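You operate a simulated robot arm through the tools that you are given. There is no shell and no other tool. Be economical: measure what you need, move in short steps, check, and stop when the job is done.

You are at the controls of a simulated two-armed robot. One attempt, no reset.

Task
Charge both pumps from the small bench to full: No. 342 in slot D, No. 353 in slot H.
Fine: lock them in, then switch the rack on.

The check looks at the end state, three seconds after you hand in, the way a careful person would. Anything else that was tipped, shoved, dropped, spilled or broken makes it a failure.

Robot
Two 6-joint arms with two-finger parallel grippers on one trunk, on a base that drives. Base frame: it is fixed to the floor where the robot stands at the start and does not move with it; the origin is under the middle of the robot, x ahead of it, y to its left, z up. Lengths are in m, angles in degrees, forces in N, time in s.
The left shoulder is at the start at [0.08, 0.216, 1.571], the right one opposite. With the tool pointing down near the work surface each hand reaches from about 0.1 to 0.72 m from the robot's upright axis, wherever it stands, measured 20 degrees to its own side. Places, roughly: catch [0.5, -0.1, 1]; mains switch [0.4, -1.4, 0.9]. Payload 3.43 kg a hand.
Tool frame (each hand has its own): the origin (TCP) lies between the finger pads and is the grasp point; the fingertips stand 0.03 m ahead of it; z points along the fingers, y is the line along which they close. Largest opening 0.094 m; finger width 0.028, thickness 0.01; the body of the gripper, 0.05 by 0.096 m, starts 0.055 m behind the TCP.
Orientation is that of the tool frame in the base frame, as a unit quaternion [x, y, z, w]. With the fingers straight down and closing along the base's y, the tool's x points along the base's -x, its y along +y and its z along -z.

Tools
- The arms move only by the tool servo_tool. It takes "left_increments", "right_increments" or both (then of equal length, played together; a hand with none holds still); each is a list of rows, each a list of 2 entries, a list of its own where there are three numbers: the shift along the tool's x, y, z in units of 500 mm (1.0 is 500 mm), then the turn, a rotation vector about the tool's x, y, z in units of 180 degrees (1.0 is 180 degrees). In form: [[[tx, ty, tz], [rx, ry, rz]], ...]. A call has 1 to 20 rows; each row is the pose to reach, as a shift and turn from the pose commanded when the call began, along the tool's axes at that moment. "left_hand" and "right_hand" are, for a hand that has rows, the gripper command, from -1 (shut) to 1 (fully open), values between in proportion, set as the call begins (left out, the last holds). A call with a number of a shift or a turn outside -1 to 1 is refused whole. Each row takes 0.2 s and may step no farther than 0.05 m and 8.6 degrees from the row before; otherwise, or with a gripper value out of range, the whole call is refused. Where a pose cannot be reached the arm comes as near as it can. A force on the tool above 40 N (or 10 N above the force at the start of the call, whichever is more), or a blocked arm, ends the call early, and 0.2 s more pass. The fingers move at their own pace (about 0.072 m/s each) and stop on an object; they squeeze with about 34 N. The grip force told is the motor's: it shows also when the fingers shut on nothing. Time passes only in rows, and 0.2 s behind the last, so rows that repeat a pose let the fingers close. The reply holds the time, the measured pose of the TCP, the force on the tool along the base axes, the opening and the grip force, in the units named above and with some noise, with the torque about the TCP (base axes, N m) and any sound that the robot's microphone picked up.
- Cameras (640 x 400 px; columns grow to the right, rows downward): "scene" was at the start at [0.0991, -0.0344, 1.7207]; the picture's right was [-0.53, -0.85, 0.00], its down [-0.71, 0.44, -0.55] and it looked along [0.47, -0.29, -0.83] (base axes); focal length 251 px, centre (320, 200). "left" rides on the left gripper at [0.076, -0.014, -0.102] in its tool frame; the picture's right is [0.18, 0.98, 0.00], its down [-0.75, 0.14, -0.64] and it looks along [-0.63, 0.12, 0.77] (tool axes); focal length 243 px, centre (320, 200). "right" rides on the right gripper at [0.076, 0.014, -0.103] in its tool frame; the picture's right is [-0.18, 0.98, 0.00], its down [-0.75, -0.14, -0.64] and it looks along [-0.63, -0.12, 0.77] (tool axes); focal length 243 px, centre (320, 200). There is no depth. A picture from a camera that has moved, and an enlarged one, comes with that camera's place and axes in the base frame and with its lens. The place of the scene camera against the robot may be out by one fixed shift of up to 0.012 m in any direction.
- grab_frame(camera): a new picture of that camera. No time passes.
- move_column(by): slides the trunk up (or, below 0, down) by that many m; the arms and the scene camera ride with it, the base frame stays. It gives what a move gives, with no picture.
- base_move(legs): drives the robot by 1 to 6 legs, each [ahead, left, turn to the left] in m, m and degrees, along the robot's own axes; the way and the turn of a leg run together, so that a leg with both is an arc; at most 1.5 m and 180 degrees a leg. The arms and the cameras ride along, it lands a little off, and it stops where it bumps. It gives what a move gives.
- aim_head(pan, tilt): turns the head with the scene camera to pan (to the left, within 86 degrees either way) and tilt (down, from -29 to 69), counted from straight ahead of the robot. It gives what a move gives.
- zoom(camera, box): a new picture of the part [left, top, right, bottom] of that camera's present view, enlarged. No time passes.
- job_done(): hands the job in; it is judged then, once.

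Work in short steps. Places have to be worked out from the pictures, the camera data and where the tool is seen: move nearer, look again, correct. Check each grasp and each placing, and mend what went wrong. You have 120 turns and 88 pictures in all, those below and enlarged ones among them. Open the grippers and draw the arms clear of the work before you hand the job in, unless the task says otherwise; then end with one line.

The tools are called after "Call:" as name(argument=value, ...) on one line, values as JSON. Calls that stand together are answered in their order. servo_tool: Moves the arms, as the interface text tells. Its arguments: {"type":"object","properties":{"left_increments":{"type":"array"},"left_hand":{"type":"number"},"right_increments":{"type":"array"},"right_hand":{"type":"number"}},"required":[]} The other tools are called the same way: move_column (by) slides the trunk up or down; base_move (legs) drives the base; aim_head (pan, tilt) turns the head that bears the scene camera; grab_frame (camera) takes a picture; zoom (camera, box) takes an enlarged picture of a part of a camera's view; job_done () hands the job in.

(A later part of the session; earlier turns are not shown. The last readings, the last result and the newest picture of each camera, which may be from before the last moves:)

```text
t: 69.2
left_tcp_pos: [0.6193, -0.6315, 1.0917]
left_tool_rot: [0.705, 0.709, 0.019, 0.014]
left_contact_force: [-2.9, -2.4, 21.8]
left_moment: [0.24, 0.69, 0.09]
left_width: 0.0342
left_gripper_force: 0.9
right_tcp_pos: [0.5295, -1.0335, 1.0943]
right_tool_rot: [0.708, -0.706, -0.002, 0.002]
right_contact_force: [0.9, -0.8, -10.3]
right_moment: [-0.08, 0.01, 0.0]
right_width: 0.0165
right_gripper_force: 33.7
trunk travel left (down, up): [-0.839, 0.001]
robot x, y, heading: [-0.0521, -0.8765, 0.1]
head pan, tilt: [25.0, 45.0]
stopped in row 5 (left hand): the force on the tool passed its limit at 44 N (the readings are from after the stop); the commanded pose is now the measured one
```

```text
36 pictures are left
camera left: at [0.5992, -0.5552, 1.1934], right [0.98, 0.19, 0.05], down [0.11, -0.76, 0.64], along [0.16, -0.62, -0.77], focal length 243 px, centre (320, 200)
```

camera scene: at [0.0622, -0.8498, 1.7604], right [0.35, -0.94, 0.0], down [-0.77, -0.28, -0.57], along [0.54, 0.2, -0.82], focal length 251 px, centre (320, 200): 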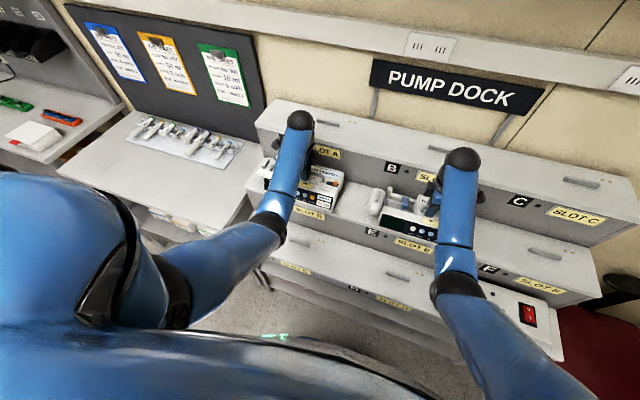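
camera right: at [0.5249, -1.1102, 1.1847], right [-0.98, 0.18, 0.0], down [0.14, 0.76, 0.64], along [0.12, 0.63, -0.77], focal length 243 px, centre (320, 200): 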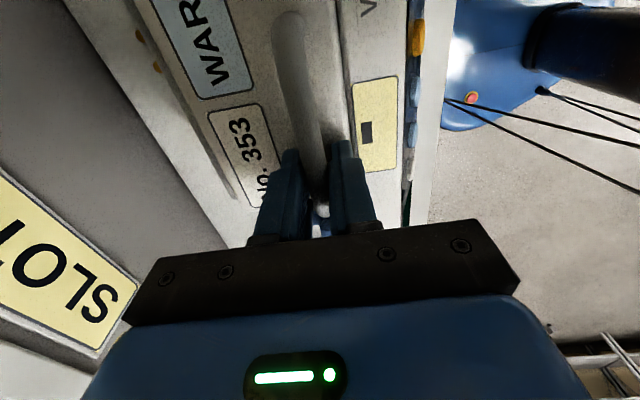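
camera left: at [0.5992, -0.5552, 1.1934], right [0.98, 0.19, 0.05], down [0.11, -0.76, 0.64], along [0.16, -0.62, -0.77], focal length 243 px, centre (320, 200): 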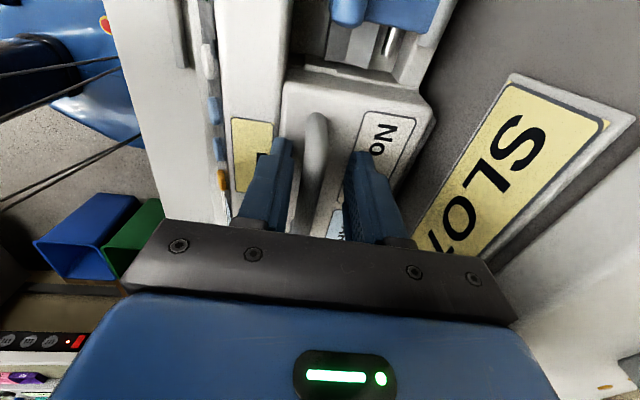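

Pump top is about 8 mm higher than when it rested on shelf E, yet level in pitch, so it may be seated over the rail. I test by gripping and tugging 6 mm in −x.

Call:
servo_tool(left_increments=[[[0, -0.008, -0.006], [0, 0, 0]], [[0, -0.012, -0.008], [0, 0, 0]], [[0, -0.012, -0.008], [0, 0, 0]]])

Call:
servo_tool(left_increments=[[[0, 0, 0], [0, 0, 0]], [[0, 0, 0], [0, 0, 0]], [[0, 0, 0], [0, 0, 0]]], left_hand=-1)

Call:
servo_tool(left_increments=[[[0, -0.006, 0], [0, 0, 0]], [[0, -0.012, 0], [0, 0, 0]], [[0, -0.012, 0], [0, 0, 0]]])

```text
t: 70.0
left_tcp_pos: [0.613, -0.6293, 1.0913]
left_tool_rot: [0.705, 0.709, 0.017, 0.011]
left_contact_force: [3.2, -0.9, 9.3]
left_moment: [0.07, -0.06, -0.02]
left_width: 0.0324
left_gripper_force: 0.1
right_tcp_pos: [0.5318, -1.0321, 1.095]
right_tool_rot: [0.709, -0.706, -0.001, 0.002]
right_contact_force: [-0.3, 0.8, -10.7]
right_moment: [-0.07, -0.04, 0.02]
right_width: 0.0162
right_gripper_force: 34.2
trunk travel left (down, up): [-0.839, 0.001]
robot x, y, heading: [-0.0521, -0.8775, 0.3]
head pan, tilt: [25.0, 45.0]
```

```text
t: 70.8
left_tcp_pos: [0.6122, -0.6296, 1.0907]
left_tool_rot: [0.705, 0.708, 0.017, 0.012]
left_contact_force: [-1.2, -2.4, 5.0]
left_moment: [0.27, 0.21, 0.09]
left_width: 0.0161
left_gripper_force: 33.8
right_tcp_pos: [0.5324, -1.0333, 1.094]
right_tool_rot: [0.708, -0.706, -0.001, 0.001]
right_contact_force: [-0.8, 0.4, -10.0]
right_moment: [-0.06, -0.04, -0.02]
right_width: 0.0163
right_gripper_force: 33.7
trunk travel left (down, up): [-0.839, 0.001]
robot x, y, heading: [-0.0522, -0.8768, 0.1]
head pan, tilt: [25.0, 45.0]
```

```text
t: 71.6
left_tcp_pos: [0.6071, -0.6291, 1.0914]
left_tool_rot: [0.705, 0.709, 0.017, 0.012]
left_contact_force: [3.7, -1.0, 2.0]
left_moment: [-0.83, -0.04, 0.18]
left_width: 0.0162
left_gripper_force: 33.8
right_tcp_pos: [0.5325, -1.0319, 1.0939]
right_tool_rot: [0.708, -0.706, -0.001, 0.001]
right_contact_force: [0.2, 0.5, -10.1]
right_moment: [-0.08, -0.06, 0.0]
right_width: 0.0162
right_gripper_force: 33.6
trunk travel left (down, up): [-0.839, 0.001]
robot x, y, heading: [-0.0521, -0.8796, 0.1]
head pan, tilt: [25.0, 45.0]
```

It slides freely, so it isn't locked. I continue the sweep toward −x with light pressure and watch the height.

Call:
servo_tool(left_increments=[[[0, -0.004, 0.004], [0, 0, 0]], [[0, -0.008, 0.004], [0, 0, 0]], [[0, -0.012, 0.004], [0, 0, 0]], [[0, -0.012, 0.004], [0, 0, 0]]])

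Call:
servo_tool(left_increments=[[[0, -0.004, 0], [0, 0, 0]], [[0, -0.008, 0], [0, 0, 0]], [[0, -0.012, 0], [0, 0, 0]], [[0, -0.012, 0], [0, 0, 0]]])

```text
t: 72.6
left_tcp_pos: [0.6026, -0.6292, 1.0902]
left_tool_rot: [0.705, 0.709, 0.019, 0.014]
left_contact_force: [8.5, 4.1, 19.5]
left_moment: [-0.5, -0.45, 0.25]
left_width: 0.0163
left_gripper_force: 34.1
right_tcp_pos: [0.5323, -1.0308, 1.0948]
right_tool_rot: [0.708, -0.706, -0.001, 0.001]
right_contact_force: [0.9, 0.7, -10.2]
right_moment: [-0.09, -0.02, 0.0]
right_width: 0.0163
right_gripper_force: 34.0
trunk travel left (down, up): [-0.839, 0.001]
robot x, y, heading: [-0.0481, -0.8791, 0.0]
head pan, tilt: [25.0, 45.0]
```

```text
t: 73.6
left_tcp_pos: [0.5964, -0.6305, 1.0911]
left_tool_rot: [0.704, 0.709, 0.019, 0.013]
left_contact_force: [10.2, 2.0, 26.2]
left_moment: [-0.42, -0.86, 0.23]
left_width: 0.0163
left_gripper_force: 33.9
right_tcp_pos: [0.5306, -1.0323, 1.0957]
right_tool_rot: [0.708, -0.706, 0.0, 0.001]
right_contact_force: [0.1, -0.9, -9.9]
right_moment: [-0.09, -0.02, -0.03]
right_width: 0.0161
right_gripper_force: 33.8
trunk travel left (down, up): [-0.839, 0.001]
robot x, y, heading: [-0.0522, -0.8786, 0.4]
head pan, tilt: [25.0, 45.0]
```

It slides freely over ±1 cm while flat and level, so it appears to sit on the shelf with the rail somewhere in the wide channel mouth. I centre it, release, and inspect it from outside.

Call:
servo_tool(left_increments=[[[0, 0.008, -0.006], [0, 0, 0]], [[0, 0.016, -0.006], [0, 0, 0]], [[0, 0.024, -0.006], [0, 0, 0]], [[0, 0.028, -0.004], [0, 0, 0]], [[0, 0.028, -0.002], [0, 0, 0]], [[0, 0.028, -0.002], [0, 0, 0]]])

Call:
servo_tool(left_increments=[[[0, 0, 0], [0, 0, 0]], [[0, 0, 0], [0, 0, 0]], [[0, 0, -0.02], [0, 0, 0]], [[0, 0, -0.05], [0, 0, 0]], [[0, 0, -0.09], [0, 0, 0]]], left_hand=0.0)

Call:
grab_frame(camera="left")

Call:
zoom(camera="scene", box=[230, 150, 390, 270])

```text
t: 75.0
left_tcp_pos: [0.6059, -0.6309, 1.0921]
left_tool_rot: [0.706, 0.708, 0.017, 0.012]
left_contact_force: [-7.0, -1.6, 6.8]
left_moment: [0.56, 0.61, 0.28]
left_width: 0.0164
left_gripper_force: 34.3
right_tcp_pos: [0.5307, -1.0318, 1.0962]
right_tool_rot: [0.709, -0.705, -0.001, 0.0]
right_contact_force: [-0.3, 0.0, -11.0]
right_moment: [-0.07, -0.03, 0.01]
right_width: 0.0158
right_gripper_force: 34.3
trunk travel left (down, up): [-0.839, 0.001]
robot x, y, heading: [-0.0502, -0.8783, 0.1]
head pan, tilt: [25.0, 45.0]
```

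```text
t: 76.2
left_tcp_pos: [0.6066, -0.6309, 1.1365]
left_tool_rot: [0.705, 0.709, 0.016, 0.011]
left_contact_force: [-0.6, 0.3, 0.6]
left_moment: [-0.01, 0.03, 0.02]
left_width: 0.047
left_gripper_force: 0.0
right_tcp_pos: [0.532, -1.0319, 1.0952]
right_tool_rot: [0.708, -0.706, -0.002, 0.002]
right_contact_force: [0.2, -0.5, -9.5]
right_moment: [-0.09, 0.0, 0.02]
right_width: 0.0163
right_gripper_force: 34.1
trunk travel left (down, up): [-0.839, 0.001]
robot x, y, heading: [-0.0487, -0.8797, 0.2]
head pan, tilt: [25.0, 45.0]
```

```text
35 pictures are left
camera left: at [0.5862, -0.5554, 1.2385], right [0.98, 0.19, 0.04], down [0.12, -0.76, 0.64], along [0.15, -0.63, -0.77], focal length 243 px, centre (320, 200)
```

left: 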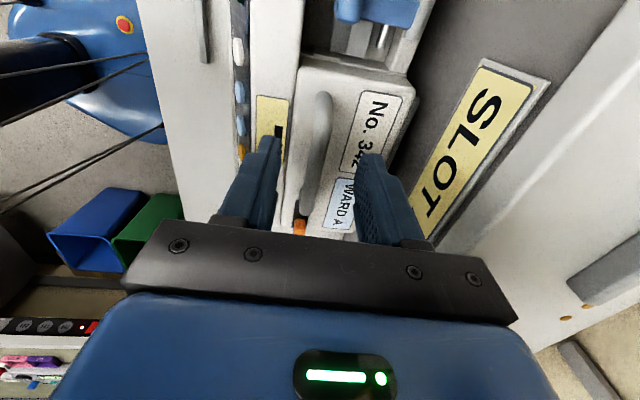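

```text
3.33 times, centred on (310, 210) of scene
camera zoom: at [0.0643, -0.8416, 1.7739], right [0.43, -0.9, 0.0], down [-0.64, -0.3, -0.71], along [0.64, 0.3, -0.71], focal length 837 px, centre (353, 167)
```

zoom: 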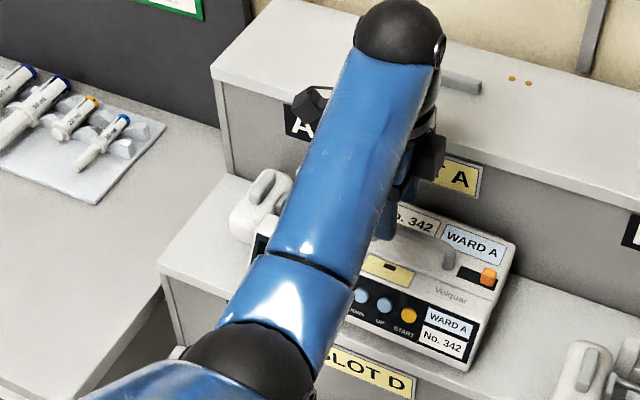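

The pump may have dropped on release. I probe its top height again with a narrow opening.

Call:
servo_tool(left_increments=[[[0, 0, 0.03], [0, 0, 0]], [[0, 0, 0.06], [0, 0, 0]], [[0, 0, 0.076], [0, 0, 0]], [[0, 0, 0.084], [0, 0, 0]], [[0, 0, 0.092], [0, 0, 0]], [[0, 0, 0.1], [0, 0, 0]], [[0, 0, 0.108], [0, 0, 0]], [[0, 0, 0.116], [0, 0, 0]]], left_hand=-0.2)

```text
t: 77.8
left_tcp_pos: [0.6111, -0.6301, 1.0915]
left_tool_rot: [0.705, 0.709, 0.023, 0.016]
left_contact_force: [-9.5, -3.0, 28.0]
left_moment: [0.29, 1.13, 0.13]
left_width: 0.0419
left_gripper_force: 4.6
right_tcp_pos: [0.5283, -1.0325, 1.095]
right_tool_rot: [0.709, -0.705, -0.002, 0.001]
right_contact_force: [0.3, 0.0, -10.8]
right_moment: [-0.04, 0.0, 0.04]
right_width: 0.0163
right_gripper_force: 34.4
trunk travel left (down, up): [-0.839, 0.001]
robot x, y, heading: [-0.0508, -0.8762, 0.3]
head pan, tilt: [25.0, 45.0]
stopped in row 8 (left hand): the force on the tool passed its limit at 44 N (the readings are from after the stop); the commanded pose is now the measured one
```

Height is unchanged. For a proper look under the pump I retract the left hand, back the robot off 0.3 m, and lower the trunk so the head camera sees D almost level.

Call:
servo_tool(left_increments=[[[0, 0, -0.03], [0, 0, 0]], [[0, 0, -0.07], [0.0, 0, 0]], [[0, 0, -0.1], [0.0, 0, 0]]], left_hand=0.0)

Call:
base_move(legs=[[-0.3, 0, 0]])

Call:
move_column(by=-0.45)

Call:
aim_head(pan=14, tilt=20)

Call:
grab_frame(camera="scene")

```text
t: 78.6
left_tcp_pos: [0.6097, -0.6294, 1.136]
left_tool_rot: [0.705, 0.709, 0.021, 0.014]
left_contact_force: [0.1, 0.6, 0.8]
left_moment: [0.03, -0.04, 0.03]
left_width: 0.0471
left_gripper_force: 0.1
right_tcp_pos: [0.5319, -1.0319, 1.0954]
right_tool_rot: [0.709, -0.705, -0.001, 0.001]
right_contact_force: [0.2, 1.1, -10.4]
right_moment: [-0.08, -0.04, -0.03]
right_width: 0.0162
right_gripper_force: 34.1
trunk travel left (down, up): [-0.839, 0.001]
robot x, y, heading: [-0.0516, -0.8794, 0.3]
head pan, tilt: [25.0, 45.0]
```

```text
t: 80.7
left_tcp_pos: [0.3097, -0.6303, 1.133]
left_tool_rot: [0.705, 0.709, 0.019, 0.014]
left_contact_force: [-0.5, -0.1, -0.4]
left_moment: [0.06, 0.04, -0.02]
left_width: 0.0469
left_gripper_force: 0.1
right_tcp_pos: [0.2316, -1.0332, 1.0926]
right_tool_rot: [0.709, -0.706, -0.002, 0.003]
right_contact_force: [-0.7, 0.1, -10.3]
right_moment: [-0.09, 0.0, 0.02]
right_width: 0.0163
right_gripper_force: 33.8
trunk travel left (down, up): [-0.839, 0.001]
robot x, y, heading: [-0.3542, -0.881, 0.1]
head pan, tilt: [25.0, 45.0]
```

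```text
refused: -0.45 is not a number from -0.4 to 0.4
```

```text
t: 81.6
left_tcp_pos: [0.3054, -0.6297, 1.1351]
left_tool_rot: [0.705, 0.709, 0.022, 0.014]
left_contact_force: [-0.3, -0.8, 0.5]
left_moment: [0.02, 0.0, -0.03]
left_width: 0.0472
left_gripper_force: 0.0
right_tcp_pos: [0.2286, -1.0329, 1.0951]
right_tool_rot: [0.708, -0.706, 0.0, 0.001]
right_contact_force: [-0.4, -0.3, -10.5]
right_moment: [-0.07, -0.01, 0.01]
right_width: 0.0165
right_gripper_force: 33.9
trunk travel left (down, up): [-0.839, 0.001]
robot x, y, heading: [-0.3544, -0.8811, 0.2]
head pan, tilt: [14.0, 20.0]
```

```text
33 pictures are left
camera scene: at [-0.2231, -0.854, 1.8126], right [0.25, -0.97, 0.0], down [-0.33, -0.08, -0.94], along [0.91, 0.23, -0.34], focal length 251 px, centre (320, 200)
```

scene: 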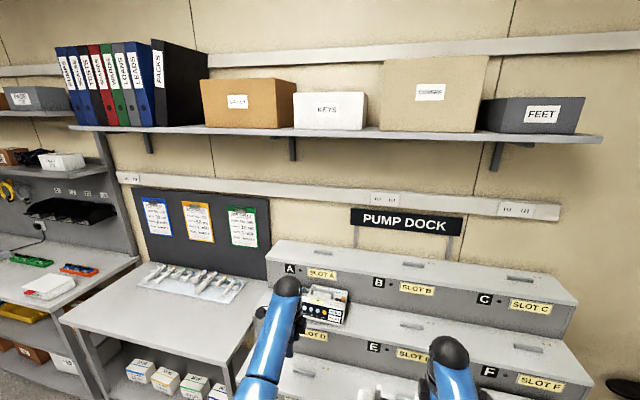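

Now lower the trunk 0.4 m and look from there.

Call:
move_column(by=-0.4)

Call:
zoom(camera="scene", box=[220, 130, 420, 255])

```text
t: 85.4
left_tcp_pos: [0.3051, -0.6287, 0.7356]
left_tool_rot: [0.705, 0.708, 0.021, 0.014]
left_contact_force: [0.0, 0.4, 0.8]
left_moment: [0.01, -0.02, -0.01]
left_width: 0.0468
left_gripper_force: 0.1
right_tcp_pos: [0.2282, -1.0326, 0.6943]
right_tool_rot: [0.708, -0.706, -0.001, 0.001]
right_contact_force: [-0.5, -0.2, -9.1]
right_moment: [-0.09, -0.04, -0.01]
right_width: 0.0161
right_gripper_force: 33.2
trunk travel left (down, up): [-0.439, 0.401]
robot x, y, heading: [-0.3501, -0.8804, 0.4]
head pan, tilt: [14.0, 20.0]
```

```text
3.20 times, centred on (320, 192) of scene
camera zoom: at [-0.2227, -0.854, 1.4126], right [0.25, -0.97, 0.0], down [-0.33, -0.08, -0.94], along [0.91, 0.23, -0.34], focal length 803 px, centre (320, 224)
```

zoom: 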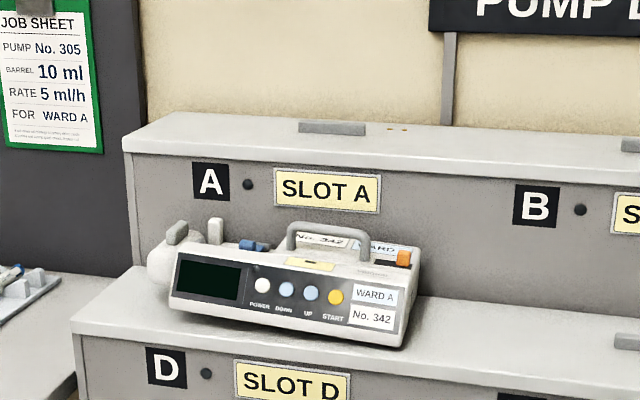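

Call:
zoom(camera="scene", box=[262, 190, 362, 260])

Call:
grab_frame(camera="scene")

```text
5.71 times, centred on (312, 225) of scene
camera zoom: at [-0.2227, -0.854, 1.4126], right [0.25, -0.97, 0.0], down [-0.33, -0.08, -0.94], along [0.91, 0.23, -0.34], focal length 1434 px, centre (366, 57)
```

zoom: 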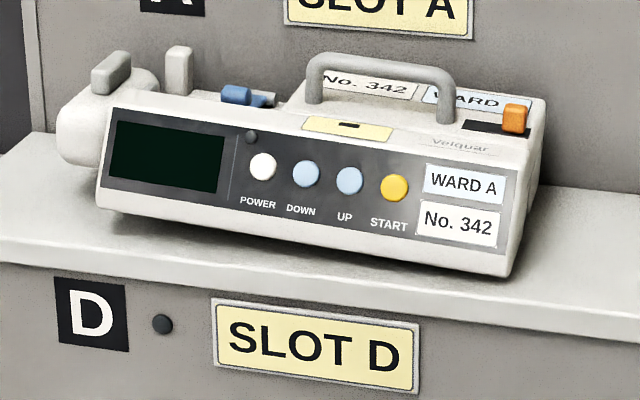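

```text
30 pictures are left
camera scene: at [-0.2227, -0.854, 1.4126], right [0.25, -0.97, 0.0], down [-0.33, -0.08, -0.94], along [0.91, 0.23, -0.34], focal length 251 px, centre (320, 200)
```

scene: 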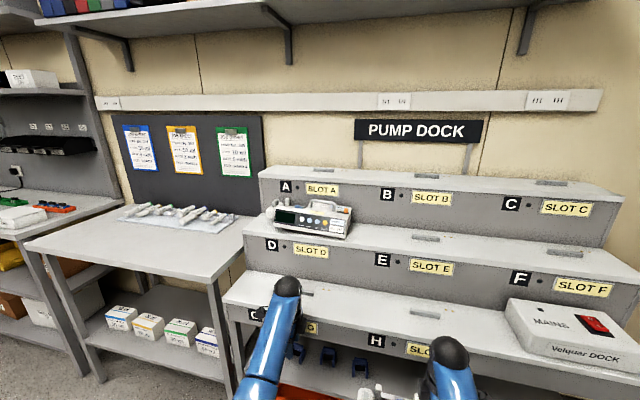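

This view explains it: the pump is rolled, its left underside sitting on the rail. The channel belongs to the housing under the handle, so the handle centre (not the pump's middle) must be over the rail, meaning pump 342 must move about 33 mm left. While here I do H first with that knowledge: tuck the left hand in, raise the trunk 0.3, and drive in.

Call:
servo_tool(left_increments=[[[0, -0.08, 0.0], [0.004, 0, 0]], [[0, -0.16, 0.01], [0.008, 0, 0]], [[0, -0.24, 0.02], [0.012, 0, 0]], [[0, -0.32, 0.03], [0.016, 0, 0]], [[0, -0.38, 0.05], [0.017, 0, 0]], [[0, -0.38, 0.05], [0.017, 0, 0]]])

Call:
move_column(by=0.3)

Call:
base_move(legs=[[0.2, 0.027, -0.3]])

Call:
aim_head(pan=-8, tilt=50)

Call:
grab_frame(camera="scene")

```text
t: 86.8
left_tcp_pos: [0.1315, -0.6305, 0.6545]
left_tool_rot: [0.705, 0.709, 0.002, -0.004]
left_contact_force: [-0.1, -0.6, -0.2]
left_moment: [-0.02, 0.0, -0.04]
left_width: 0.0469
left_gripper_force: 0.0
left hand out of reach, approached as far as the arm can: row 2, 3, 4, 5, 6
right_tcp_pos: [0.2285, -1.0336, 0.6946]
right_tool_rot: [0.708, -0.706, -0.001, 0.002]
right_contact_force: [-1.3, 0.3, -10.3]
right_moment: [-0.05, 0.01, 0.04]
right_width: 0.0162
right_gripper_force: 33.7
trunk travel left (down, up): [-0.439, 0.401]
robot x, y, heading: [-0.3554, -0.8789, 0.2]
head pan, tilt: [14.0, 20.0]
```

```text
t: 89.8
left_tcp_pos: [0.1314, -0.6292, 0.9551]
left_tool_rot: [0.706, 0.709, 0.003, -0.004]
left_contact_force: [0.1, -0.5, 1.6]
left_moment: [0.0, -0.02, 0.03]
left_width: 0.0472
left_gripper_force: 0.0
right_tcp_pos: [0.2303, -1.0332, 0.9942]
right_tool_rot: [0.708, -0.706, -0.001, 0.002]
right_contact_force: [0.0, 0.0, -9.6]
right_moment: [-0.05, 0.01, -0.02]
right_width: 0.0162
right_gripper_force: 33.4
trunk travel left (down, up): [-0.739, 0.101]
robot x, y, heading: [-0.3517, -0.8787, 0.3]
head pan, tilt: [14.0, 20.0]
```

```text
t: 91.4
left_tcp_pos: [0.3268, -0.6061, 0.9559]
left_tool_rot: [0.707, 0.707, 0.003, -0.003]
left_contact_force: [-0.3, -0.2, 0.6]
left_moment: [0.03, 0.0, 0.02]
left_width: 0.0469
left_gripper_force: 0.0
right_tcp_pos: [0.4213, -1.0099, 0.9973]
right_tool_rot: [-0.706, 0.708, 0.0, 0.0]
right_contact_force: [-0.6, 0.3, -9.6]
right_moment: [-0.1, -0.01, 0.02]
right_width: 0.0165
right_gripper_force: 33.4
trunk travel left (down, up): [-0.739, 0.101]
robot x, y, heading: [-0.1572, -0.8528, -0.3]
head pan, tilt: [14.0, 20.0]
```

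```text
t: 92.3
left_tcp_pos: [0.3319, -0.6058, 0.9529]
left_tool_rot: [0.707, 0.707, 0.002, -0.004]
left_contact_force: [0.5, 0.1, 0.1]
left_moment: [0.02, 0.0, -0.01]
left_width: 0.0471
left_gripper_force: 0.1
right_tcp_pos: [0.4262, -1.0091, 0.9925]
right_tool_rot: [-0.706, 0.708, 0.001, -0.003]
right_contact_force: [0.6, -0.2, -10.8]
right_moment: [-0.07, 0.01, -0.01]
right_width: 0.0163
right_gripper_force: 34.2
trunk travel left (down, up): [-0.739, 0.101]
robot x, y, heading: [-0.1569, -0.8559, 0.2]
head pan, tilt: [-8.0, 50.0]
```

```text
29 pictures are left
camera scene: at [-0.0371, -0.8612, 1.6669], right [-0.14, -0.99, 0.0], down [-0.76, 0.11, -0.64], along [0.64, -0.09, -0.77], focal length 251 px, centre (320, 200)
```

scene: 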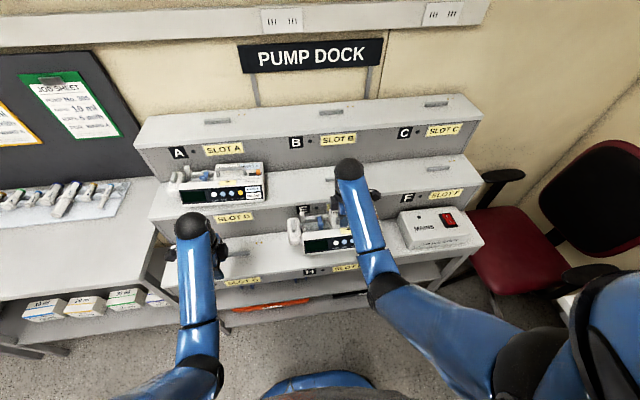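

Right hand: target TCP (0.457, −1.005). I move over and lower to just above the rail, then slowly on.

Call:
servo_tool(right_increments=[[[-0.004, -0.03, 0], [0, 0, 0]], [[-0.008, -0.062, 0], [0, 0, 0]], [[-0.008, -0.062, 0.04], [0, 0, 0]], [[-0.008, -0.062, 0.08], [0, 0, 0]], [[-0.008, -0.062, 0.12], [0, 0, 0]], [[-0.008, -0.062, 0.12], [0, 0, 0]]])

Call:
servo_tool(right_increments=[[[0, 0, 0.01], [0, 0, 0]], [[0, 0, 0.02], [0, 0, 0]], [[0, 0, 0.03], [0, 0, 0]], [[0, 0, 0.04], [0, 0, 0]]])

```text
t: 93.7
left_tcp_pos: [0.3312, -0.6066, 0.9542]
left_tool_rot: [0.707, 0.707, 0.002, -0.004]
left_contact_force: [0.2, 0.0, -0.6]
left_moment: [0.0, -0.03, -0.02]
left_width: 0.047
left_gripper_force: 0.1
right_tcp_pos: [0.4563, -1.0049, 0.9332]
right_tool_rot: [-0.706, 0.708, 0.0, -0.002]
right_contact_force: [0.4, 0.5, -10.6]
right_moment: [-0.08, -0.04, -0.02]
right_width: 0.016
right_gripper_force: 34.0
trunk travel left (down, up): [-0.739, 0.101]
robot x, y, heading: [-0.1532, -0.8512, -0.3]
head pan, tilt: [-8.0, 50.0]
```

```text
t: 94.7
left_tcp_pos: [0.3309, -0.6057, 0.954]
left_tool_rot: [0.707, 0.707, 0.003, -0.003]
left_contact_force: [-0.5, -0.3, -0.1]
left_moment: [0.05, 0.01, -0.02]
left_width: 0.047
left_gripper_force: 0.1
right_tcp_pos: [0.4556, -1.005, 0.9138]
right_tool_rot: [-0.706, 0.708, 0.001, -0.003]
right_contact_force: [-0.2, 0.2, -9.8]
right_moment: [-0.08, -0.1, -0.01]
right_width: 0.0161
right_gripper_force: 34.0
trunk travel left (down, up): [-0.739, 0.101]
robot x, y, heading: [-0.1556, -0.8543, -0.4]
head pan, tilt: [-8.0, 50.0]
```

No contact yet at z 0.914. I continue down in small steps.

Call:
servo_tool(right_increments=[[[0, 0, 0.008], [0, 0, 0]], [[0, 0, 0.014], [0, 0, 0]], [[0, 0, 0.02], [0, 0, 0]], [[0, 0, 0.026], [0, 0, 0]], [[0, 0, 0.032], [0, 0, 0]]])

```text
t: 95.9
left_tcp_pos: [0.327, -0.6064, 0.9568]
left_tool_rot: [0.708, 0.706, 0.004, -0.001]
left_contact_force: [-0.3, 0.0, -1.1]
left_moment: [0.02, 0.01, 0.02]
left_width: 0.047
left_gripper_force: 0.0
right_tcp_pos: [0.4531, -1.007, 0.9039]
right_tool_rot: [-0.706, 0.708, -0.002, 0.001]
right_contact_force: [-8.1, -3.6, 24.9]
right_moment: [0.31, 0.0, 0.16]
right_width: 0.0164
right_gripper_force: 33.8
trunk travel left (down, up): [-0.739, 0.101]
robot x, y, heading: [-0.1584, -0.8526, -0.3]
head pan, tilt: [-8.0, 50.0]
```

Contact with a push toward −x. I ease pressure a bit and slide 8 mm toward −x to see if it drops.

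Call:
servo_tool(right_increments=[[[0, 0.0, -0.004], [0, 0, 0]], [[0, 0.004, -0.004], [0, 0, 0]], [[0, 0.008, -0.004], [0, 0, 0]], [[0, 0.012, -0.004], [0, 0, 0]], [[0, 0.016, -0.004], [0, 0, 0]], [[0, 0.016, -0.004], [0, 0, 0]]])

```text
t: 97.3
left_tcp_pos: [0.3293, -0.6061, 0.9557]
left_tool_rot: [0.707, 0.708, 0.004, -0.003]
left_contact_force: [-0.6, 0.0, 0.8]
left_moment: [0.0, 0.01, 0.01]
left_width: 0.0471
left_gripper_force: 0.1
right_tcp_pos: [0.449, -1.0059, 0.9039]
right_tool_rot: [-0.706, 0.708, -0.001, 0.0]
right_contact_force: [15.2, -5.1, 25.4]
right_moment: [-0.26, -0.04, 0.15]
right_width: 0.0163
right_gripper_force: 34.2
trunk travel left (down, up): [-0.739, 0.101]
robot x, y, heading: [-0.1538, -0.8528, -0.1]
head pan, tilt: [-8.0, 50.0]
```

Now it resists in both directions (−8 N at 0.453, +15 N at 0.449): the pump is locked on the rail in x. I centre it, relax, and release.

Call:
servo_tool(right_increments=[[[0, -0.006, 0], [0, 0, 0]], [[0, -0.006, -0.004], [0, 0, 0]], [[0, -0.006, -0.006], [0, 0, 0]]])

Call:
servo_tool(right_increments=[[[0, 0, 0], [0, 0, 0]], [[0, 0, 0], [0, 0, 0]], [[0, 0, -0.03], [0, 0, 0]], [[0, 0, -0.08], [0, 0, 0]], [[0, 0, -0.12], [0, 0, 0]]], right_hand=0.0)

Call:
zoom(camera="scene", box=[270, 190, 390, 280])

Call:
grab_frame(camera="right")

```text
t: 98.1
left_tcp_pos: [0.3291, -0.606, 0.9546]
left_tool_rot: [0.707, 0.707, 0.004, -0.003]
left_contact_force: [-0.1, 0.8, 0.5]
left_moment: [0.0, 0.02, 0.0]
left_width: 0.0475
left_gripper_force: 0.1
right_tcp_pos: [0.4489, -1.0061, 0.9038]
right_tool_rot: [-0.707, 0.708, 0.002, -0.002]
right_contact_force: [10.0, -2.0, 13.5]
right_moment: [0.33, -0.07, -0.08]
right_width: 0.0159
right_gripper_force: 33.5
trunk travel left (down, up): [-0.739, 0.101]
robot x, y, heading: [-0.1541, -0.8511, -0.2]
head pan, tilt: [-8.0, 50.0]
```

```text
t: 99.3
left_tcp_pos: [0.331, -0.6066, 0.9532]
left_tool_rot: [0.707, 0.707, 0.004, -0.003]
left_contact_force: [0.6, -0.3, -0.3]
left_moment: [0.01, -0.01, 0.01]
left_width: 0.0469
left_gripper_force: 0.0
right_tcp_pos: [0.4498, -1.0062, 0.9645]
right_tool_rot: [-0.706, 0.708, 0.0, -0.002]
right_contact_force: [0.7, 0.9, 0.5]
right_moment: [0.03, -0.02, 0.0]
right_width: 0.047
right_gripper_force: 0.1
trunk travel left (down, up): [-0.739, 0.101]
robot x, y, heading: [-0.1551, -0.8538, 0.1]
head pan, tilt: [-8.0, 50.0]
```

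```text
4.44 times, centred on (330, 235) of scene
camera zoom: at [-0.0395, -0.8608, 1.667], right [-0.14, -0.99, 0.0], down [-0.76, 0.11, -0.64], along [0.64, -0.09, -0.77], focal length 1116 px, centre (276, 44)
```

zoom: 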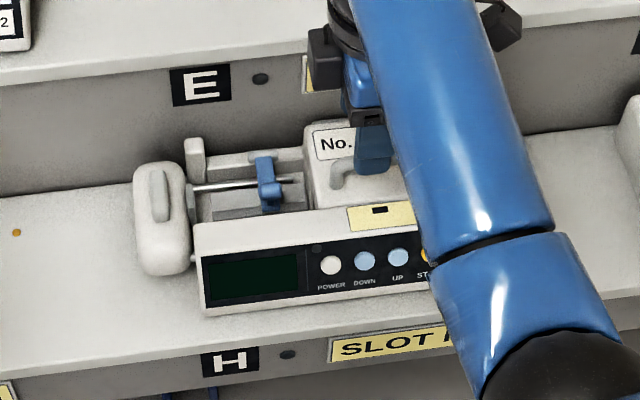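

```text
27 pictures are left
camera right: at [0.436, -1.0823, 1.0657], right [-0.98, 0.19, 0.0], down [0.15, 0.75, 0.64], along [0.12, 0.63, -0.77], focal length 243 px, centre (320, 200)
```

right: 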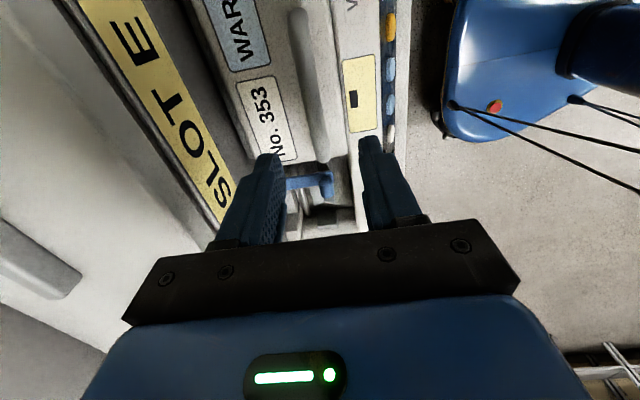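

Pump 353 sits level and is x-locked. To slide its catch without shoving the pump, I'll hold its handle with the left hand while the right pushes. First I shift the base right by 0.145 m.

Call:
base_move(legs=[[0, -0.145, 0]])

Call:
servo_tool(left_increments=[[[-0.05, 0.03, -0.01], [0, 0, 0]], [[-0.12, 0.06, -0.02], [0, 0, 0]], [[-0.19, 0.1, -0.025], [0, 0, 0]], [[-0.26, 0.14, -0.025], [0, 0, 0]], [[-0.33, 0.18, -0.025], [0, 0, 0]], [[-0.4, 0.22, -0.025], [0, 0, 0]], [[-0.47, 0.236, -0.025], [0, 0, 0]], [[-0.49, 0.24, -0.025], [0, 0, 0]], [[-0.49, 0.24, -0.025], [0, 0, 0]]])

Call:
grab_frame(camera="left")

Call:
grab_frame(camera="right")

```text
t: 100.7
left_tcp_pos: [0.3311, -0.7469, 0.9542]
left_tool_rot: [0.707, 0.708, 0.002, -0.002]
left_contact_force: [-0.2, 0.2, 0.0]
left_moment: [-0.01, 0.01, -0.01]
left_width: 0.047
left_gripper_force: 0.1
right_tcp_pos: [0.4497, -1.1473, 0.9644]
right_tool_rot: [-0.706, 0.708, 0.0, -0.003]
right_contact_force: [0.3, -0.7, -0.2]
right_moment: [-0.04, 0.01, -0.03]
right_width: 0.0472
right_gripper_force: 0.1
trunk travel left (down, up): [-0.739, 0.101]
robot x, y, heading: [-0.1551, -0.9951, -0.1]
head pan, tilt: [-8.0, 50.0]
```

```text
t: 102.7
left_tcp_pos: [0.4503, -0.9939, 0.9634]
left_tool_rot: [0.707, 0.707, 0.002, -0.003]
left_contact_force: [-0.3, -0.2, -0.6]
left_moment: [-0.03, 0.03, -0.01]
left_width: 0.047
left_gripper_force: 0.1
right_tcp_pos: [0.4488, -1.1488, 0.9642]
right_tool_rot: [-0.707, 0.707, 0.001, -0.002]
right_contact_force: [-0.2, 0.2, 0.1]
right_moment: [0.01, 0.02, -0.01]
right_width: 0.0469
right_gripper_force: 0.0
trunk travel left (down, up): [-0.739, 0.101]
robot x, y, heading: [-0.1517, -0.9954, -0.1]
head pan, tilt: [-8.0, 50.0]
```

```text
26 pictures are left
camera left: at [0.4349, -0.9184, 1.0664], right [0.98, 0.18, 0.0], down [0.14, -0.76, 0.64], along [0.12, -0.62, -0.77], focal length 243 px, centre (320, 200)
```

left: 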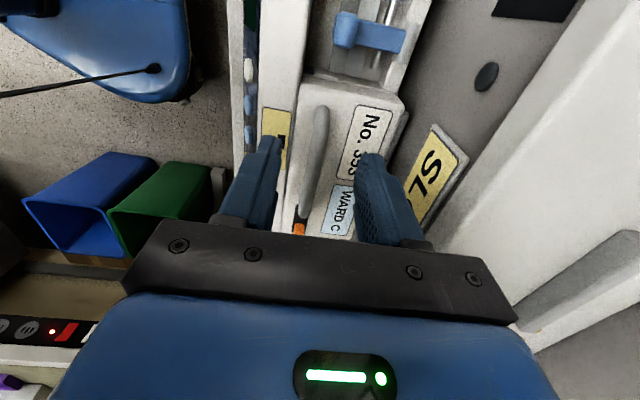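

```text
25 pictures are left
camera right: at [0.4354, -1.2247, 1.0657], right [-0.98, 0.19, 0.0], down [0.14, 0.75, 0.64], along [0.12, 0.63, -0.77], focal length 243 px, centre (320, 200)
```

right: 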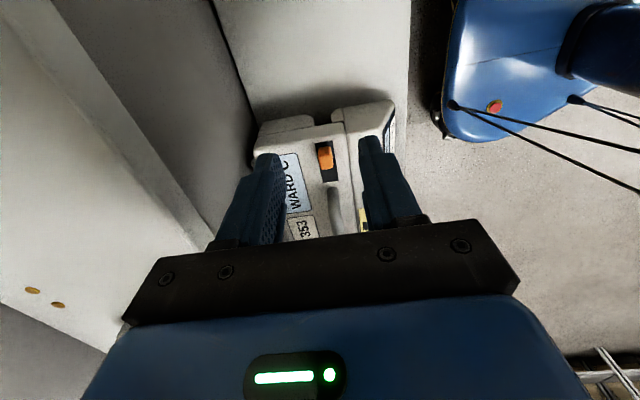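

The catch is at (0.451, −1.122), its slot extending about 2 cm toward +y. I take hold of the 353 handle with the left hand.

Call:
servo_tool(left_increments=[[[-0.02, 0.002, 0.04], [0, 0, 0]], [[-0.02, 0.002, 0.08], [0, 0, 0]], [[-0.02, 0.002, 0.105], [0, 0, 0]], [[-0.02, 0.002, 0.114], [0, 0, 0]], [[-0.02, 0.002, 0.114], [0, 0, 0]]])

Call:
servo_tool(left_increments=[[[0, 0, 0], [0, 0, 0]], [[0, 0, 0], [0, 0, 0]], [[0, 0, 0], [0, 0, 0]]], left_hand=-1)

```text
t: 103.9
left_tcp_pos: [0.4513, -1.0041, 0.9059]
left_tool_rot: [0.707, 0.707, 0.004, -0.003]
left_contact_force: [0.6, 0.2, -0.1]
left_moment: [0.01, 0.01, 0.03]
left_width: 0.047
left_gripper_force: 0.1
right_tcp_pos: [0.4487, -1.1486, 0.9645]
right_tool_rot: [-0.706, 0.708, 0.001, -0.002]
right_contact_force: [0.6, -0.4, 0.0]
right_moment: [-0.03, -0.02, -0.01]
right_width: 0.0469
right_gripper_force: 0.0
trunk travel left (down, up): [-0.739, 0.101]
robot x, y, heading: [-0.1549, -0.9967, -0.3]
head pan, tilt: [-8.0, 50.0]
```

```text
t: 104.7
left_tcp_pos: [0.4504, -1.0043, 0.9064]
left_tool_rot: [0.708, 0.707, 0.004, -0.003]
left_contact_force: [-2.6, 0.3, 0.7]
left_moment: [-0.01, 0.01, -0.26]
left_width: 0.0155
left_gripper_force: 34.0
right_tcp_pos: [0.4491, -1.1492, 0.9643]
right_tool_rot: [-0.706, 0.708, 0.001, -0.002]
right_contact_force: [1.3, 0.4, 0.8]
right_moment: [0.03, -0.06, -0.02]
right_width: 0.0471
right_gripper_force: 0.1
trunk travel left (down, up): [-0.739, 0.101]
robot x, y, heading: [-0.1579, -0.9963, -0.1]
head pan, tilt: [-8.0, 50.0]
```

Left hand holds the handle. The right hand closes its fingers, comes down beside the catch's right side, then pushes +y in small steps.

Call:
servo_tool(right_increments=[[[0.014, -0.003, 0.0], [0, 0, 0]], [[0.014, -0.003, 0.0], [0, 0, 0]], [[0.014, -0.003, 0.04], [0, 0, 0]], [[0.014, -0.003, 0.08], [0, 0, 0]], [[0.014, -0.003, 0.11], [0, 0, 0]], [[0.014, -0.003, 0.11], [0, 0, 0]]], right_hand=-1)

Call:
zoom(camera="right", box=[220, 60, 420, 240])

```text
t: 106.1
left_tcp_pos: [0.4502, -1.0032, 0.9058]
left_tool_rot: [0.707, 0.707, 0.003, -0.003]
left_contact_force: [-3.0, 0.5, -0.8]
left_moment: [-0.01, 0.04, -0.24]
left_width: 0.0155
left_gripper_force: 33.7
right_tcp_pos: [0.4512, -1.1551, 0.9073]
right_tool_rot: [-0.706, 0.708, 0.0, -0.002]
right_contact_force: [0.5, -0.5, -0.8]
right_moment: [0.0, -0.03, -0.03]
right_width: 0.0
right_gripper_force: 32.8
trunk travel left (down, up): [-0.739, 0.101]
robot x, y, heading: [-0.1614, -0.9995, -0.0]
head pan, tilt: [-8.0, 50.0]
```

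```text
2.22 times, centred on (320, 150) of right
camera zoom: at [0.4374, -1.2319, 1.01], right [-0.98, 0.19, 0.0], down [0.14, 0.75, 0.64], along [0.12, 0.63, -0.77], focal length 539 px, centre (320, 311)
```

zoom: 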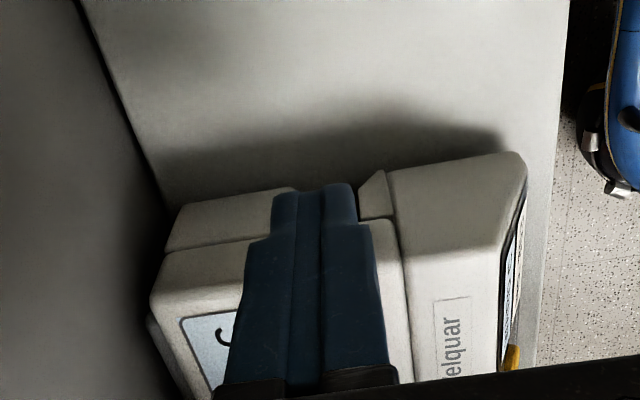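

Fingers are behind the catch. Now push +y up to 30 mm in small steps.

Call:
servo_tool(right_increments=[[[-0.008, 0, 0], [0, 0, 0]], [[-0.016, 0, 0], [0, 0, 0]], [[-0.024, 0, 0], [0, 0, 0]], [[-0.032, 0, 0], [0, 0, 0]], [[-0.04, 0, 0], [0, 0, 0]], [[-0.048, 0, 0], [0, 0, 0]], [[-0.054, 0, 0], [0, 0, 0]], [[-0.054, 0, 0], [0, 0, 0]]])

```text
t: 107.9
left_tcp_pos: [0.45, -1.0033, 0.9063]
left_tool_rot: [0.707, 0.707, 0.003, -0.002]
left_contact_force: [-5.1, 0.2, 0.5]
left_moment: [0.18, 0.03, -0.21]
left_width: 0.0154
left_gripper_force: 33.8
right_tcp_pos: [0.451, -1.1308, 0.9085]
right_tool_rot: [-0.707, 0.707, 0.0, -0.002]
right_contact_force: [1.0, 0.0, 0.1]
right_moment: [0.03, -0.01, 0.02]
right_width: 0.0
right_gripper_force: 33.0
trunk travel left (down, up): [-0.739, 0.101]
robot x, y, heading: [-0.1594, -0.9947, -0.3]
head pan, tilt: [-8.0, 50.0]
```

Little resistance so far. I push on until it resists.

Call:
servo_tool(right_increments=[[[-0.006, 0, 0], [0, 0, 0]], [[-0.012, 0, 0], [0, 0, 0]], [[-0.018, 0, 0], [0, 0, 0]]])

Call:
servo_tool(right_increments=[[[0.03, 0, 0], [0, 0, 0]], [[0.06, 0, -0.05], [0, 0, 0]], [[0.06, 0, -0.12], [0, 0, 0]], [[0.06, 0, -0.12], [0, 0, 0]]])

Call:
zoom(camera="right", box=[220, 60, 420, 240])

```text
t: 108.7
left_tcp_pos: [0.45, -1.0034, 0.9061]
left_tool_rot: [0.707, 0.707, 0.002, -0.003]
left_contact_force: [-4.2, 2.8, 0.9]
left_moment: [-0.34, -0.04, -0.23]
left_width: 0.0157
left_gripper_force: 33.5
right_tcp_pos: [0.4511, -1.1218, 0.9085]
right_tool_rot: [-0.706, 0.708, 0.001, -0.002]
right_contact_force: [-0.3, -3.7, 1.2]
right_moment: [-0.08, 0.06, 0.0]
right_width: 0.0001
right_gripper_force: 33.3
trunk travel left (down, up): [-0.739, 0.101]
robot x, y, heading: [-0.155, -0.9955, -0.1]
head pan, tilt: [-8.0, 50.0]
```

```text
t: 109.7
left_tcp_pos: [0.4496, -1.0037, 0.9074]
left_tool_rot: [0.707, 0.707, 0.003, -0.003]
left_contact_force: [-3.8, 0.0, -0.7]
left_moment: [-0.02, 0.0, -0.22]
left_width: 0.0153
left_gripper_force: 33.9
right_tcp_pos: [0.4503, -1.1505, 0.9733]
right_tool_rot: [-0.707, 0.708, 0.0, -0.001]
right_contact_force: [0.0, 0.2, 0.5]
right_moment: [0.01, 0.04, 0.0]
right_width: 0.0
right_gripper_force: 32.9
trunk travel left (down, up): [-0.739, 0.101]
robot x, y, heading: [-0.1578, -0.9942, -0.0]
head pan, tilt: [-8.0, 50.0]
```

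```text
2.22 times, centred on (320, 150) of right
camera zoom: at [0.4366, -1.2278, 1.0743], right [-0.98, 0.19, 0.0], down [0.14, 0.75, 0.64], along [0.12, 0.63, -0.77], focal length 539 px, centre (320, 311)
```

zoom: 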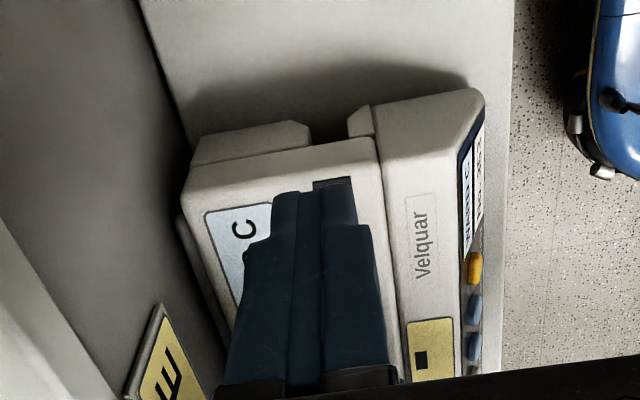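

The catch has left its end position. I move the right hand aside to see where it is now.

Call:
servo_tool(right_increments=[[[0.03, 0, -0.02], [0, 0, 0]], [[0.06, 0.06, -0.02], [0, 0, 0]], [[0.06, 0.12, -0.02], [0, 0, 0]], [[0.06, 0.12, -0.02], [0, 0, 0]]])

Call:
zoom(camera="right", box=[180, 40, 400, 240])

```text
t: 110.7
left_tcp_pos: [0.4498, -1.0038, 0.9072]
left_tool_rot: [0.708, 0.707, 0.004, -0.003]
left_contact_force: [-3.3, 0.4, -0.1]
left_moment: [0.03, 0.02, -0.18]
left_width: 0.0151
left_gripper_force: 34.1
right_tcp_pos: [0.3924, -1.181, 0.9799]
right_tool_rot: [-0.706, 0.708, 0.0, 0.0]
right_contact_force: [0.4, 0.6, -0.6]
right_moment: [-0.02, 0.01, 0.0]
right_width: 0.0002
right_gripper_force: 32.9
trunk travel left (down, up): [-0.739, 0.101]
robot x, y, heading: [-0.1585, -0.9947, 0.1]
head pan, tilt: [-8.0, 50.0]
```

```text
2.00 times, centred on (290, 140) of right
camera zoom: at [0.3777, -1.2554, 1.0817], right [-0.98, 0.19, 0.0], down [0.14, 0.75, 0.64], along [0.12, 0.63, -0.77], focal length 485 px, centre (380, 320)
```

zoom: 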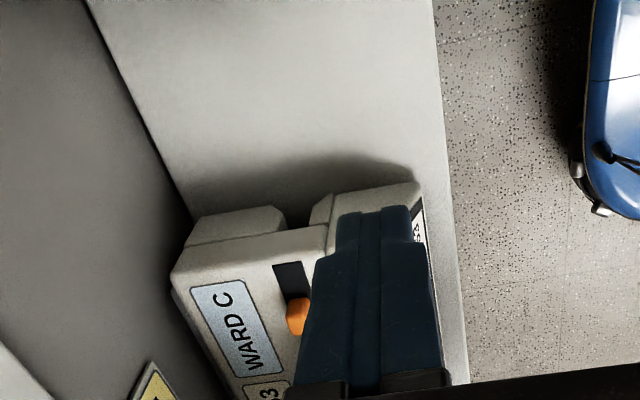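

The catch is at the handle end of its slot. I test the lock with a gentle 4 mm lift by the left hand.

Call:
servo_tool(left_increments=[[[0, 0, -0.004], [0, 0, 0]], [[0, 0, -0.008], [0, 0, 0]], [[0, 0, -0.008], [0, 0, 0]]])

```text
t: 111.5
left_tcp_pos: [0.4499, -1.0035, 0.9089]
left_tool_rot: [0.707, 0.707, 0.003, -0.004]
left_contact_force: [-1.8, -1.4, 0.3]
left_moment: [-0.43, 0.02, -0.11]
left_width: 0.0116
left_gripper_force: 33.8
right_tcp_pos: [0.3932, -1.18, 0.9789]
right_tool_rot: [-0.707, 0.707, 0.001, -0.002]
right_contact_force: [-0.5, 0.1, 0.1]
right_moment: [0.0, 0.04, -0.02]
right_width: 0.0
right_gripper_force: 33.6
trunk travel left (down, up): [-0.739, 0.101]
robot x, y, heading: [-0.1563, -0.993, -0.0]
head pan, tilt: [-8.0, 50.0]
```

The left grip only had the bar by the fingertips, meaning the pump sank deeper (seated) after release. I regrip lower and repeat the lift test.

Call:
servo_tool(left_increments=[[[0, 0, 0], [0, 0, 0]], [[0, 0, 0.01], [0, 0, 0]], [[0, 0, 0.018], [0, 0, 0]], [[0, 0, 0.026], [0, 0, 0]], [[0, 0, 0.034], [0, 0, 0]], [[0, 0, 0.042], [0, 0, 0]]], left_hand=-0.3)

Call:
servo_tool(left_increments=[[[0, 0, -0.004], [0, 0, 0]], [[0, 0, -0.004], [0, 0, 0]], [[0, 0, -0.004], [0, 0, 0]], [[0, 0, -0.004], [0, 0, 0]]], left_hand=-1)

Call:
servo_tool(left_increments=[[[0, 0, -0.004], [0, 0, 0]], [[0, 0, -0.008], [0, 0, 0]], [[0, 0, -0.008], [0, 0, 0]]])

```text
t: 112.8
left_tcp_pos: [0.4539, -1.0029, 0.9018]
left_tool_rot: [0.707, 0.707, 0.005, 0.003]
left_contact_force: [-9.3, 5.8, 25.4]
left_moment: [-0.09, 0.89, -0.36]
left_width: 0.0381
left_gripper_force: 5.0
right_tcp_pos: [0.3904, -1.178, 0.9801]
right_tool_rot: [-0.707, 0.708, -0.001, -0.001]
right_contact_force: [1.2, 1.3, 0.2]
right_moment: [0.0, 0.0, -0.01]
right_width: 0.0002
right_gripper_force: 33.1
trunk travel left (down, up): [-0.739, 0.101]
robot x, y, heading: [-0.1526, -0.9988, -0.1]
head pan, tilt: [-8.0, 50.0]
stopped in row 6 (left hand): the force on the tool passed its limit at 45 N (the readings are from after the stop); the commanded pose is now the measured one
```

```text
t: 113.8
left_tcp_pos: [0.4506, -1.0028, 0.9037]
left_tool_rot: [0.706, 0.708, 0.005, 0.004]
left_contact_force: [-16.5, 3.0, 14.6]
left_moment: [0.22, 0.18, -0.11]
left_width: 0.0163
left_gripper_force: 33.9
right_tcp_pos: [0.3892, -1.1791, 0.9801]
right_tool_rot: [-0.706, 0.708, -0.002, 0.0]
right_contact_force: [0.3, 0.2, -0.6]
right_moment: [0.02, 0.0, -0.01]
right_width: 0.0
right_gripper_force: 33.1
trunk travel left (down, up): [-0.739, 0.101]
robot x, y, heading: [-0.1565, -0.996, -0.1]
head pan, tilt: [-8.0, 50.0]
```

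```text
t: 114.6
left_tcp_pos: [0.4529, -1.0037, 0.9026]
left_tool_rot: [0.706, 0.708, 0.005, 0.002]
left_contact_force: [-8.6, 1.5, 1.0]
left_moment: [-0.18, 0.63, -0.14]
left_width: 0.0164
left_gripper_force: 34.1
right_tcp_pos: [0.3919, -1.178, 0.9795]
right_tool_rot: [-0.707, 0.707, 0.0, -0.001]
right_contact_force: [0.5, 0.4, -0.1]
right_moment: [0.01, 0.02, -0.03]
right_width: 0.0001
right_gripper_force: 32.5
trunk travel left (down, up): [-0.739, 0.101]
robot x, y, heading: [-0.1571, -0.9937, -0.3]
head pan, tilt: [-8.0, 50.0]
```

Good grip now, and the press is gone. I lift another 5 mm and watch the force.

Call:
servo_tool(left_increments=[[[0, 0.0, -0.005], [0, 0, 0]], [[0, 0, -0.01], [0, 0, 0]], [[0, 0, -0.01], [0, 0, 0]]])

```text
t: 115.4
left_tcp_pos: [0.4541, -1.0047, 0.9081]
left_tool_rot: [0.706, 0.708, 0.005, 0.001]
left_contact_force: [-7.1, 0.2, -11.6]
left_moment: [-0.03, 0.27, -0.06]
left_width: 0.0161
left_gripper_force: 33.5
right_tcp_pos: [0.393, -1.178, 0.9782]
right_tool_rot: [-0.707, 0.707, 0.0, -0.003]
right_contact_force: [0.1, -0.2, 1.1]
right_moment: [-0.01, 0.03, -0.01]
right_width: 0.0002
right_gripper_force: 33.2
trunk travel left (down, up): [-0.739, 0.101]
robot x, y, heading: [-0.1564, -0.9932, 0.2]
head pan, tilt: [-8.0, 50.0]
```

It lifted with only its own weight, so it isn't latched: not fully down, or the catch missed. I set it back and take a near-horizontal look at its end with the tilted right camera.

Call:
servo_tool(left_increments=[[[0, 0, 0.006], [0, 0, 0]], [[0, 0, 0.01], [0, 0, 0]], [[0, 0, 0.012], [0, 0, 0]], [[0, 0, 0.012], [0, 0, 0]], [[0, 0, 0.012], [0, 0, 0]], [[0, 0, 0.012], [0, 0, 0]]], right_increments=[[[0.005, -0.02, 0.01], [0, -0.042, 0]], [[0.01, -0.04, 0.02], [0, -0.084, 0]], [[0.015, -0.06, 0.03], [0, -0.126, 0]], [[0.02, -0.06, 0.04], [0, -0.168, 0]], [[0.02, -0.06, 0.05], [0, -0.21, 0]], [[0.02, -0.06, 0.05], [0, -0.21, 0]]])

Call:
zoom(camera="right", box=[200, 40, 400, 210])

```text
t: 116.8
left_tcp_pos: [0.4538, -1.0042, 0.9044]
left_tool_rot: [0.706, 0.708, 0.006, 0.002]
left_contact_force: [-5.1, 1.4, -4.1]
left_moment: [0.32, 0.03, -0.05]
left_width: 0.0161
left_gripper_force: 34.5
right_tcp_pos: [0.4225, -1.1875, 0.9547]
right_tool_rot: [-0.668, 0.669, 0.23, 0.229]
right_contact_force: [-0.1, 0.0, -0.2]
right_moment: [0.02, 0.01, 0.04]
right_width: 0.0
right_gripper_force: 33.2
trunk travel left (down, up): [-0.739, 0.101]
robot x, y, heading: [-0.1561, -0.9924, -0.2]
head pan, tilt: [-8.0, 50.0]
```

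```text
2.35 times, centred on (300, 125) of right
camera zoom: at [0.4087, -1.3113, 0.9889], right [-0.98, 0.15, 0.11], down [0.14, 0.2, 0.97], along [0.12, 0.97, -0.22], focal length 571 px, centre (367, 376)
```

zoom: 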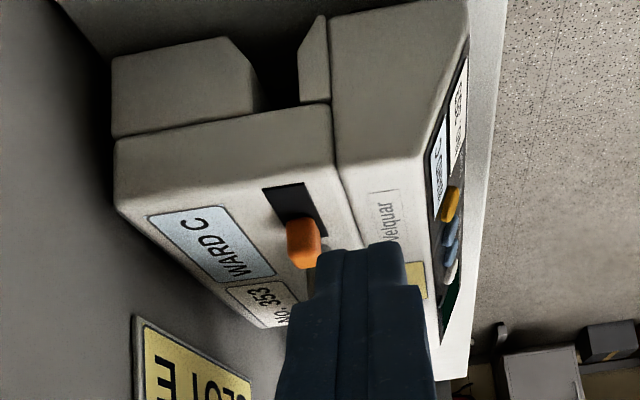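

The catch is at the end of its slot, and the pump's end profile looks level. I lift a bit further to see whether there is any latch engagement with more travel.

Call:
servo_tool(left_increments=[[[0, 0.0, -0.006], [0, 0, 0]], [[0, 0, -0.012], [0, 0, 0]], [[0, 0, -0.018], [0, 0, 0]], [[0, 0, -0.022], [0, 0, 0]], [[0, 0, -0.022], [0, 0, 0]]])

Call:
zoom(camera="right", box=[200, 40, 400, 210])

```text
t: 118.0
left_tcp_pos: [0.4557, -1.006, 0.913]
left_tool_rot: [0.706, 0.708, 0.005, 0.001]
left_contact_force: [-5.0, -1.1, -10.8]
left_moment: [-0.09, 0.22, -0.11]
left_width: 0.0161
left_gripper_force: 33.9
right_tcp_pos: [0.4239, -1.1888, 0.9538]
right_tool_rot: [-0.669, 0.669, 0.23, 0.228]
right_contact_force: [0.3, 0.0, 0.3]
right_moment: [-0.02, 0.0, -0.01]
right_width: 0.0005
right_gripper_force: 33.5
trunk travel left (down, up): [-0.739, 0.101]
robot x, y, heading: [-0.1606, -0.9921, 0.0]
head pan, tilt: [-8.0, 50.0]
```

```text
2.35 times, centred on (300, 125) of right
camera zoom: at [0.4093, -1.3117, 0.9885], right [-0.98, 0.15, 0.12], down [0.14, 0.2, 0.97], along [0.12, 0.97, -0.22], focal length 571 px, centre (367, 376)
```

zoom: 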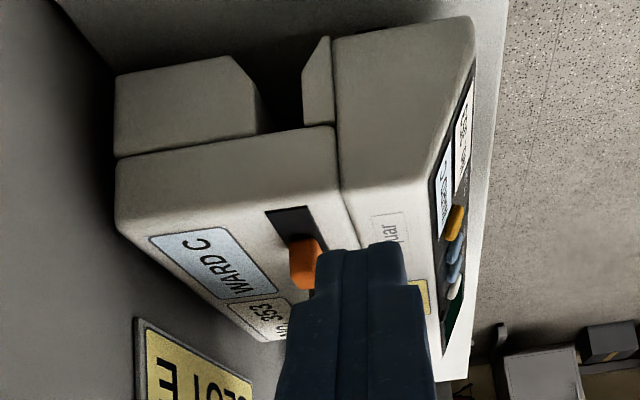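

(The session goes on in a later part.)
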